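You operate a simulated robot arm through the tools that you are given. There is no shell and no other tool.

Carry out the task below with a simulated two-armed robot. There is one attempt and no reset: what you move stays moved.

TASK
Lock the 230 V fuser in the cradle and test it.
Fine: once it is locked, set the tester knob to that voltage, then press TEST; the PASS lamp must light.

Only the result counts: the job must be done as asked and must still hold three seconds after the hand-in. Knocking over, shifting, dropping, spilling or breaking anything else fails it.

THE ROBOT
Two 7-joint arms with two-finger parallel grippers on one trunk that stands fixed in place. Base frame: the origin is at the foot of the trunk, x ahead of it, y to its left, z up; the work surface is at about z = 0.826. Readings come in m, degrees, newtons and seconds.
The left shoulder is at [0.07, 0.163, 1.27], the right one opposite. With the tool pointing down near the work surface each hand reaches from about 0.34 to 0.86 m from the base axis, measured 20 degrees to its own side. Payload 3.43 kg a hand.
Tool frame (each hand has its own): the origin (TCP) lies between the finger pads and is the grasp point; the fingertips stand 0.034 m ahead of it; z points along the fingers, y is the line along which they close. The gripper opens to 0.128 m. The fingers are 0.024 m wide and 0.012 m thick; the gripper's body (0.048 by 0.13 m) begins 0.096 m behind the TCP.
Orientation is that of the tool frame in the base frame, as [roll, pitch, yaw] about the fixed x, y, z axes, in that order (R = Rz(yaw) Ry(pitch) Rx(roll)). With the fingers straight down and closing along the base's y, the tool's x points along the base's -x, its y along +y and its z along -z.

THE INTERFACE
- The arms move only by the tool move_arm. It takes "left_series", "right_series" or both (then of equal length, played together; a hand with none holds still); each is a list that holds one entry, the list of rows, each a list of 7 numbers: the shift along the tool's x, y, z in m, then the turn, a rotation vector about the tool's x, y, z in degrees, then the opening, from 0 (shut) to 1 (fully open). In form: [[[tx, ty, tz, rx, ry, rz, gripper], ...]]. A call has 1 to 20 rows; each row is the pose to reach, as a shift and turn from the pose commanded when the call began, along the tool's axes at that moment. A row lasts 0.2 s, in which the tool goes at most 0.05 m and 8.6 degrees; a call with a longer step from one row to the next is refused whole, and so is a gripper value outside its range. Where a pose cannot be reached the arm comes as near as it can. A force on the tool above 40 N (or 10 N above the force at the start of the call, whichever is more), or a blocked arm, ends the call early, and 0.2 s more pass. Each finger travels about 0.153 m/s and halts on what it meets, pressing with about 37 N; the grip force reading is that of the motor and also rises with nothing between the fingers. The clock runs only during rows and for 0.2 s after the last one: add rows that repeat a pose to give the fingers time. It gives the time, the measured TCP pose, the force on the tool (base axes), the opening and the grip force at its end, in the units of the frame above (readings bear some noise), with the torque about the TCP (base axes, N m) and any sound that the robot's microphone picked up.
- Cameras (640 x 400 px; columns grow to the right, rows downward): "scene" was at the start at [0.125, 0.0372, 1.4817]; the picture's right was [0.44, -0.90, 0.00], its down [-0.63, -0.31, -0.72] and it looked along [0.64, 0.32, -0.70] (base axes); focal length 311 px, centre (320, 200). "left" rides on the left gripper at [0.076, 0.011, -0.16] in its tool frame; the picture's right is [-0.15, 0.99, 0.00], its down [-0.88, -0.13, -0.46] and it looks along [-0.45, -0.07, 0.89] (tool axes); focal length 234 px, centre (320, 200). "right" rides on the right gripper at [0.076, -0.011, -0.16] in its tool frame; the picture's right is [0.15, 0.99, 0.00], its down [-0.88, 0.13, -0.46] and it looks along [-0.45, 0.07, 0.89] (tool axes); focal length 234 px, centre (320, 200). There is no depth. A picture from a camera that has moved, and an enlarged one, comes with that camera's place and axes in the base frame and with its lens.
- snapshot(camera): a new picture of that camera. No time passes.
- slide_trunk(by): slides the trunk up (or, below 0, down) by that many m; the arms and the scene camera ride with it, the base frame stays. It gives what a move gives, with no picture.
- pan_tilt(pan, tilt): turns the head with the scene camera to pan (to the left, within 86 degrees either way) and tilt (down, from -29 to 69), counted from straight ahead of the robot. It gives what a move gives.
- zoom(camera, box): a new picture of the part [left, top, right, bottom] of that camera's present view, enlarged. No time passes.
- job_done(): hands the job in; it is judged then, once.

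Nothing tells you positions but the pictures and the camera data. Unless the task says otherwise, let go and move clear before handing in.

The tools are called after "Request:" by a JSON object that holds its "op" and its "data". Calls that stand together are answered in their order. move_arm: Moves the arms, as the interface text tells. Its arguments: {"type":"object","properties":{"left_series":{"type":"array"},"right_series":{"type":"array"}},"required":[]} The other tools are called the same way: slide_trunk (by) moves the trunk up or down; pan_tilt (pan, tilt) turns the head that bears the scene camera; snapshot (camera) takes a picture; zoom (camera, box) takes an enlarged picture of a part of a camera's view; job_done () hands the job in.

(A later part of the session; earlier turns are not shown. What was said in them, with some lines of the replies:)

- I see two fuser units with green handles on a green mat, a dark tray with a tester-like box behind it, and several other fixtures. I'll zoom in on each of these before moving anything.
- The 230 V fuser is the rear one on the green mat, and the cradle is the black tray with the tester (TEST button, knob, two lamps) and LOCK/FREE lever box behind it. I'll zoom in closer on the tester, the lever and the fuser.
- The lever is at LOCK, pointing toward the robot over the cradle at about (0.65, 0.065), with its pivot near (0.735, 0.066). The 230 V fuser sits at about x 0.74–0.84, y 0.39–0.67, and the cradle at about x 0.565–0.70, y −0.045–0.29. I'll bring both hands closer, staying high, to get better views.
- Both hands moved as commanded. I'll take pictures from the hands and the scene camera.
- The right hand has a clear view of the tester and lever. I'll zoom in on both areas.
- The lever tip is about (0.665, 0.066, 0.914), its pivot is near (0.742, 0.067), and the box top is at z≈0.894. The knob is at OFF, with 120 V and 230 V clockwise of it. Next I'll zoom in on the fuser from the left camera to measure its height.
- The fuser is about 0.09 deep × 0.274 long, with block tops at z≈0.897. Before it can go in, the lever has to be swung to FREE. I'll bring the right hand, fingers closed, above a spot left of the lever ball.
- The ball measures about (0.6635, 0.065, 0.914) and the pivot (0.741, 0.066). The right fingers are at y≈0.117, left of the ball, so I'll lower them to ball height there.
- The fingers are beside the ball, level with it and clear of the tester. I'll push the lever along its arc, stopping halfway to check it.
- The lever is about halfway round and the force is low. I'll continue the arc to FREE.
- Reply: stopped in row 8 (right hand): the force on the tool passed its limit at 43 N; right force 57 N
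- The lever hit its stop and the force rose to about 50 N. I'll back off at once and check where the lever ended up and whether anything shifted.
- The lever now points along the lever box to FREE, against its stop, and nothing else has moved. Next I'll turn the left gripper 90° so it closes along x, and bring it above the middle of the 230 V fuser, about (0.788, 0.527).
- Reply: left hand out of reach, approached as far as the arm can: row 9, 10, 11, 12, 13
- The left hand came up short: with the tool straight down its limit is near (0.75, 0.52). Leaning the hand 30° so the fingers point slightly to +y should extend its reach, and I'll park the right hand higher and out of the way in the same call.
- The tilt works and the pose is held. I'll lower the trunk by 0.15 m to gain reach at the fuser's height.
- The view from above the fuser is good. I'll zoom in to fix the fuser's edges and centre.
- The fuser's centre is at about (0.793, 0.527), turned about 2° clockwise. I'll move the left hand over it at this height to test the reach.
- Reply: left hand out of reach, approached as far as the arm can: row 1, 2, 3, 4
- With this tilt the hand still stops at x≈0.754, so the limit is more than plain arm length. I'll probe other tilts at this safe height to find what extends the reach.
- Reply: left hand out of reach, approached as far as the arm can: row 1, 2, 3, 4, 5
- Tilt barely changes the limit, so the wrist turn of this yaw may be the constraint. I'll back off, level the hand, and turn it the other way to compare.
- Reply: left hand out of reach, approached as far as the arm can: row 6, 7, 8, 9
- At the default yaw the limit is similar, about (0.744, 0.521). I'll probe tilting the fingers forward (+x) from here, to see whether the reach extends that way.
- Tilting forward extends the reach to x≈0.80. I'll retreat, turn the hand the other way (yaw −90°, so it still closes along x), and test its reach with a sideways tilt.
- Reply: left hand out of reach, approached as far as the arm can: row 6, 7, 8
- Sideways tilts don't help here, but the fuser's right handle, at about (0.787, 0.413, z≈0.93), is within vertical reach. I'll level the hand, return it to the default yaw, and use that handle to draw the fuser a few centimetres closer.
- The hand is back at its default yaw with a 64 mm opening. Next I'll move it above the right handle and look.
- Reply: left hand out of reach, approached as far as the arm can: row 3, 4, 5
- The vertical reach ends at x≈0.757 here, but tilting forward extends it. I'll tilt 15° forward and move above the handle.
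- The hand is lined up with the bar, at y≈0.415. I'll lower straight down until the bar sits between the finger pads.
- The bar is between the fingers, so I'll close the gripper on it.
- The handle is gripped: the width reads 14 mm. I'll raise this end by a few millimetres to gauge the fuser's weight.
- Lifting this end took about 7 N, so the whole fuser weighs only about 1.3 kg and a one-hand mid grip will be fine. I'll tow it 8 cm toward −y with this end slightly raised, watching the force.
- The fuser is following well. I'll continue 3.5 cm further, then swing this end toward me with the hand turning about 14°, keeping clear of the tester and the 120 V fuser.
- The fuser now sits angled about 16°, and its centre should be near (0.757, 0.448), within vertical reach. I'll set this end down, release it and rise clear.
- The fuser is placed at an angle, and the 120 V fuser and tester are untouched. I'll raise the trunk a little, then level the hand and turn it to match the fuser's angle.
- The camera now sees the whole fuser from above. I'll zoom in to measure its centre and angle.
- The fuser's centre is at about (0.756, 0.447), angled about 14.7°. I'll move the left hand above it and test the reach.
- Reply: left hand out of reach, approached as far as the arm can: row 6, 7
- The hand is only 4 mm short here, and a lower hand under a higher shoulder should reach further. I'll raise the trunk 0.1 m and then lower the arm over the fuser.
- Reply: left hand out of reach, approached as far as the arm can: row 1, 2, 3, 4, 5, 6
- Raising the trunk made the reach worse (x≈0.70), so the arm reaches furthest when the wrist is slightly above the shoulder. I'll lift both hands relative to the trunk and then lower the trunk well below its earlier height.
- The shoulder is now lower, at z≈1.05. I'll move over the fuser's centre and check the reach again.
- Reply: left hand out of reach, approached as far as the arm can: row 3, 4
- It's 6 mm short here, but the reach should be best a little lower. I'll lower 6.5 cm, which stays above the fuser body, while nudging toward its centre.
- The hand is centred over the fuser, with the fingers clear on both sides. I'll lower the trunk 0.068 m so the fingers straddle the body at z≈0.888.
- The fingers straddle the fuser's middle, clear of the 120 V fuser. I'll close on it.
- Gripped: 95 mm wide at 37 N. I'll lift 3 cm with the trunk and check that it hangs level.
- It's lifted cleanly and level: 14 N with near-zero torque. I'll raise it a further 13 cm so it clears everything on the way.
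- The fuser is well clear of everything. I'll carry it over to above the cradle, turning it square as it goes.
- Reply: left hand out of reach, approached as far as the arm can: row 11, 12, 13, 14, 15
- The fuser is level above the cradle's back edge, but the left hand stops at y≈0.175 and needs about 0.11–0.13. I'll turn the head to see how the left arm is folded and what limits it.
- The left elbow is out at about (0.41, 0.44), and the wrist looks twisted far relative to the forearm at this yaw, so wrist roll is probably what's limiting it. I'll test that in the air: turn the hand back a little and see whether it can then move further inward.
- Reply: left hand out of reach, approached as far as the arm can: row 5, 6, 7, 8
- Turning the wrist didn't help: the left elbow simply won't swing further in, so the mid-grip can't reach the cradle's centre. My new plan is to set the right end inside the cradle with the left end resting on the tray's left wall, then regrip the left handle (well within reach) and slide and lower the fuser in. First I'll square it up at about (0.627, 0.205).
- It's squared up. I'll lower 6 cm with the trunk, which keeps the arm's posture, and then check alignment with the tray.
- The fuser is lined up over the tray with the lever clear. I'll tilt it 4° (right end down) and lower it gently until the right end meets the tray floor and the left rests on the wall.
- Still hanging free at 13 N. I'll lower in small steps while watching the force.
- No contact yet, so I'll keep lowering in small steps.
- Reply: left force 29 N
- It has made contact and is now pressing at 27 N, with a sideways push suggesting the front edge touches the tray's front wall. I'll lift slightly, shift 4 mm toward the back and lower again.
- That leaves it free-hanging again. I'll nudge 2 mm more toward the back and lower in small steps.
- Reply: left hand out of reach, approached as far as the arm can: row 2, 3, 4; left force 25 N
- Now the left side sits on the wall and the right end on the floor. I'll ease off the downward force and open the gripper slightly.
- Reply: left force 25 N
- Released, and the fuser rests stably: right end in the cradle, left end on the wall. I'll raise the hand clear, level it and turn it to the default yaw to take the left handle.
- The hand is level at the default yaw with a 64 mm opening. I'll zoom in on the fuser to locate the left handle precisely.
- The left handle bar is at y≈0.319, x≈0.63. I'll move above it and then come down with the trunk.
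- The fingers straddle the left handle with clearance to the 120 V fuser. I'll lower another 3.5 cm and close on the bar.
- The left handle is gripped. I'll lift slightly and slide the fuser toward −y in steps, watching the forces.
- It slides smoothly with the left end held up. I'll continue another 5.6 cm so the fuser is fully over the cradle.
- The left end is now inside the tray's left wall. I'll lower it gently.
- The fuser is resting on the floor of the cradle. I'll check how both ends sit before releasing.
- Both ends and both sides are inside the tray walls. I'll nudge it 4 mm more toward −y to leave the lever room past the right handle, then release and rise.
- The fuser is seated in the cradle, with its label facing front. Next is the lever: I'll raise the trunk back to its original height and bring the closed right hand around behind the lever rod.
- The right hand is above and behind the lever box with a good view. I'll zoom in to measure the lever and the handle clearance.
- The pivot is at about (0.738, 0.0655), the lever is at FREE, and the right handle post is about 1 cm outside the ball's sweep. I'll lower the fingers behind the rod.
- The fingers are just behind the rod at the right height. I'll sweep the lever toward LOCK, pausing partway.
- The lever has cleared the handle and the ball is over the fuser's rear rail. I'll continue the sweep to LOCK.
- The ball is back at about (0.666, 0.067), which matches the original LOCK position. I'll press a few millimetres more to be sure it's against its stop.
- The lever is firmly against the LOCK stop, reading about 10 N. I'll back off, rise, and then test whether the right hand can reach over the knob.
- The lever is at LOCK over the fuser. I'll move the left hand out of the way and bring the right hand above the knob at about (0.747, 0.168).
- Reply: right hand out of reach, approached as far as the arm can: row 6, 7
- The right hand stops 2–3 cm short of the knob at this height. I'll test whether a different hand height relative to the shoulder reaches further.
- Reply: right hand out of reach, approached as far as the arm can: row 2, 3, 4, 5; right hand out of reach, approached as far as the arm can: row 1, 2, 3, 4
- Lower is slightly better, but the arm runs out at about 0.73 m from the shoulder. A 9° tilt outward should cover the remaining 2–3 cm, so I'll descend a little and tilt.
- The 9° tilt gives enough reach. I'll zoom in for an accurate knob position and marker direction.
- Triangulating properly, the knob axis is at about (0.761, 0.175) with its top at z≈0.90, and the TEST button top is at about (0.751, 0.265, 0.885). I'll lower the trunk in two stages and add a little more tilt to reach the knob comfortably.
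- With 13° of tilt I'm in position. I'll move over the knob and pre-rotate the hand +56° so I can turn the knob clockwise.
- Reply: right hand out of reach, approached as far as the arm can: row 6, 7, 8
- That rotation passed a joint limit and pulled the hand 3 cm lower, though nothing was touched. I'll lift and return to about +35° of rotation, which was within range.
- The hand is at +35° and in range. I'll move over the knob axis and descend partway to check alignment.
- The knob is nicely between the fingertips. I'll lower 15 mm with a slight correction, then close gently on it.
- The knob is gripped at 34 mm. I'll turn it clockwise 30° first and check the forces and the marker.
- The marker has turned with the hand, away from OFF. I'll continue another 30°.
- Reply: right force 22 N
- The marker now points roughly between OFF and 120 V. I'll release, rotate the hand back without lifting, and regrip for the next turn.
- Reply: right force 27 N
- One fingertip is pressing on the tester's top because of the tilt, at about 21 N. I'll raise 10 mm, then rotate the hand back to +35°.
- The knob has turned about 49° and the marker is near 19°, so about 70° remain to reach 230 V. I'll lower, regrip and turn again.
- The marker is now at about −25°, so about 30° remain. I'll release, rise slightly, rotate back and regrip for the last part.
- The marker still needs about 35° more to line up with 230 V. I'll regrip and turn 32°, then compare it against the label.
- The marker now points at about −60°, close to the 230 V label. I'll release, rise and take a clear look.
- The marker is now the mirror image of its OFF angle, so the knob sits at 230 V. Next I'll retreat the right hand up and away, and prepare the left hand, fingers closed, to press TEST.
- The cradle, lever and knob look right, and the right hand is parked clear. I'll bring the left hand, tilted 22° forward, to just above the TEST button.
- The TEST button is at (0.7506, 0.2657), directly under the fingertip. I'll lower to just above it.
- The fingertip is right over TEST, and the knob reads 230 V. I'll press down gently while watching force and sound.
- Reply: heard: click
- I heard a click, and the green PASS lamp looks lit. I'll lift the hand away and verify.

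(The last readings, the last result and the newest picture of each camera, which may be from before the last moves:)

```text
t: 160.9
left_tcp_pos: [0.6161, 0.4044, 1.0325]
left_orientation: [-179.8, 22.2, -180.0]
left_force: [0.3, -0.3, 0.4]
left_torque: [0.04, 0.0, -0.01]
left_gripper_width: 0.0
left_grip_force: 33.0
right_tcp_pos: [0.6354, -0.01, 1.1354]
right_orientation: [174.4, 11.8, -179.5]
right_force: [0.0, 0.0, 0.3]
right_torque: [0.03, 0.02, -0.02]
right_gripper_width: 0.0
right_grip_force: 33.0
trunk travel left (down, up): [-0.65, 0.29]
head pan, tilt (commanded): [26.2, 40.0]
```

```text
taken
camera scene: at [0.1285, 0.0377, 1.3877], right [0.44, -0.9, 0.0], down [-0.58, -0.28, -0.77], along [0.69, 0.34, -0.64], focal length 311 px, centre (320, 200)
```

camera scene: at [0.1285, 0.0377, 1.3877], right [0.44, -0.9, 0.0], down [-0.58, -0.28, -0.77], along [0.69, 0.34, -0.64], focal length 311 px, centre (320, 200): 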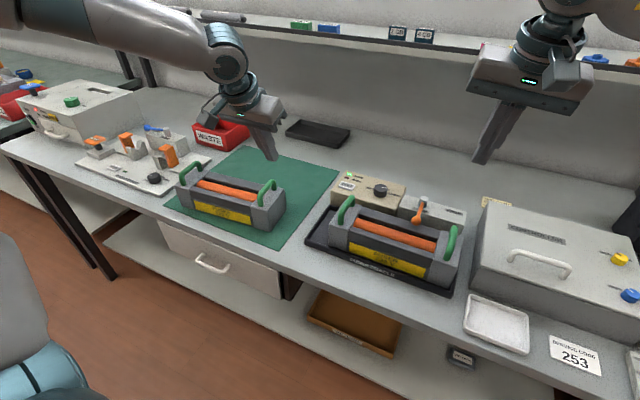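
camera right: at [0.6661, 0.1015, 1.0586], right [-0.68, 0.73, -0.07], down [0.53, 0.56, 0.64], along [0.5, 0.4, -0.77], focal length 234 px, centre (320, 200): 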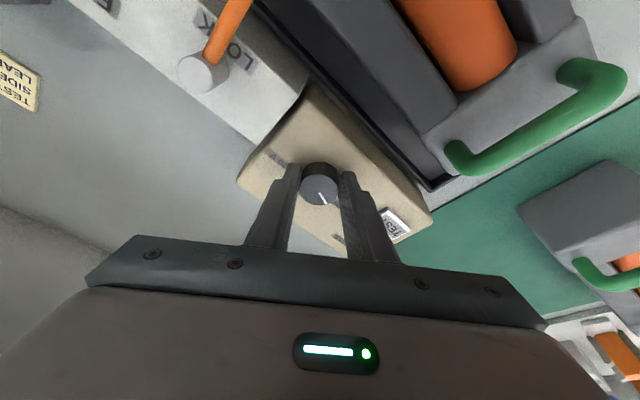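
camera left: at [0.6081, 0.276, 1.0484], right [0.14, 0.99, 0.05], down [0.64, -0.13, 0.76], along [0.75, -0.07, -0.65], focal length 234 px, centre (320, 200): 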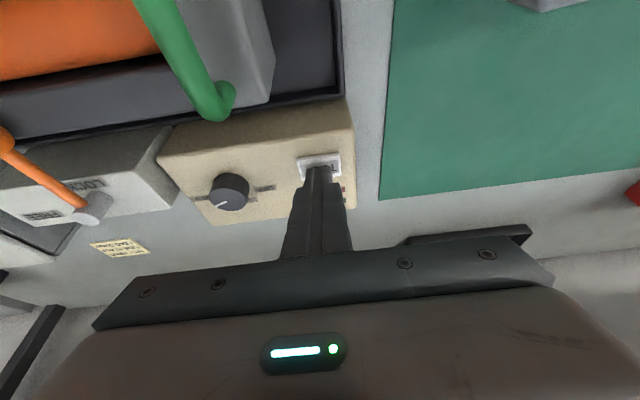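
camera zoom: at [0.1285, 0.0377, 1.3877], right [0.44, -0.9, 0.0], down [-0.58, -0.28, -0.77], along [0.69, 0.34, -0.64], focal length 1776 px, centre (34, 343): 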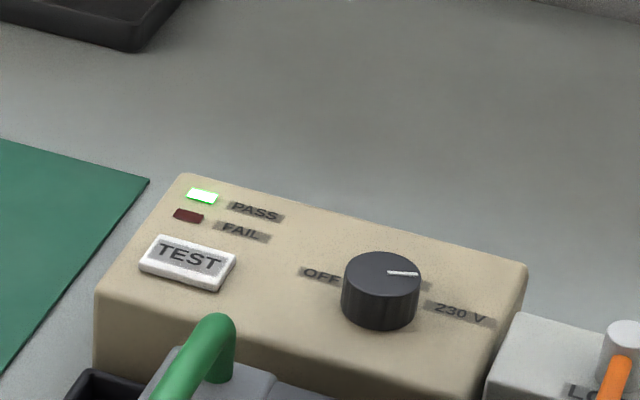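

The PASS lamp is lit, the knob is at 230 V, the lever is at LOCK over the seated fuser, and nothing else has moved. I'll raise the left hand a bit further clear and do a final check.

Request:
{"op": "move_arm", "data": {"left_series": [[[-0.0114, 0, -0.0278, 0, 0, 0, 0], [-0.0228, 0, -0.0555, 0, 0, 0, 0], [-0.038, 0, -0.0925, 0, 0, 0, 0], [-0.038, 0, -0.0925, 0, 0, 0, 0]]]}}

Request:
{"op": "zoom", "data": {"camera": "scene", "box": [290, 150, 490, 310]}}

Request:
{"op": "zoom", "data": {"camera": "scene", "box": [60, 90, 340, 280]}}

```text
t: 161.9
left_tcp_pos: [0.6161, 0.407, 1.1338]
left_orientation: [-179.9, 22.1, -180.0]
left_force: [0.3, -0.4, -0.1]
left_torque: [-0.03, -0.01, 0.01]
left_gripper_width: 0.0001
left_grip_force: 32.5
right_tcp_pos: [0.6354, -0.0086, 1.1355]
right_orientation: [174.4, 11.9, -179.6]
right_force: [-0.1, 0.4, 0.4]
right_torque: [-0.04, 0.02, -0.04]
right_gripper_width: 0.0002
right_grip_force: 33.3
trunk travel left (down, up): [-0.65, 0.29]
head pan, tilt (commanded): [26.2, 40.0]
```

```text
2.50 times, centred on (390, 230) of scene
camera zoom: at [0.1282, 0.0388, 1.3877], right [0.44, -0.9, 0.0], down [-0.58, -0.28, -0.77], along [0.69, 0.34, -0.64], focal length 777 px, centre (145, 125)
```

zoom: 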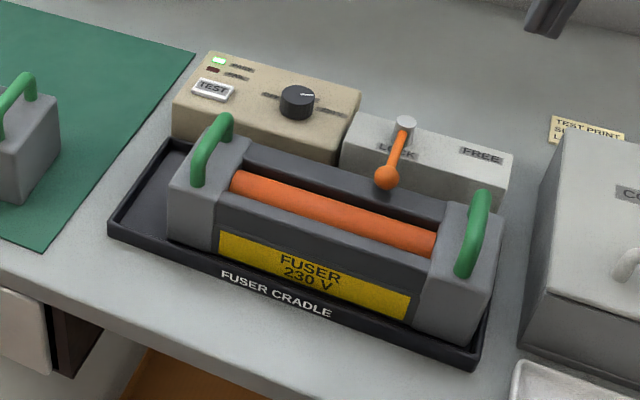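

```text
2.11 times, centred on (200, 185) of scene
camera zoom: at [0.1282, 0.0388, 1.3877], right [0.44, -0.9, 0.0], down [-0.58, -0.28, -0.77], along [0.69, 0.34, -0.64], focal length 654 px, centre (573, 232)
```

zoom: 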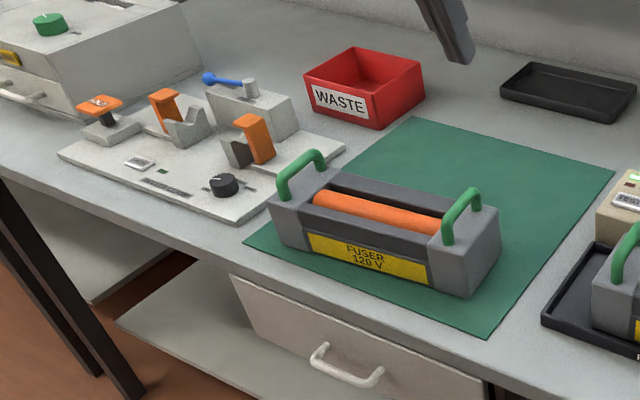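

The final view shows the 230 V fuser seated and locked, the knob at 230 V and the PASS lamp still lit. Both hands are clear and the other items are undisturbed, so I'm handing in the job.

Request:
{"op": "job_done", "data": {}}

```text
The job is handed in.
```

The 230 V fuser is locked in the cradle and it passed its test. I set the tester knob to 230 V once the fuser was locked. Pressing TEST gave a click, and the PASS lamp was still lit in my last view before the hand-in.

- **Placement:** The fuser sits flat inside the cradle walls, slightly right of centre, with its label facing the front.
- **Lever:** The orange lever had to be swung to FREE to get the fuser in. It is now back at LOCK, and I pushed it lightly against its stop to be sure.
- **Dragging:** The fuser was out of reach at first, so I dragged it a few centimetres across the green mat before lifting it.
- **Contact forces:** The lever took about 50 N when it reached its FREE stop. A fingertip also pressed on the tester's top at about 21 N while I was turning the knob.
- **Everything else:** In the final pictures the 120 V fuser, the tester and everything else in view looked undisturbed. Both hands are clear of the bench items.
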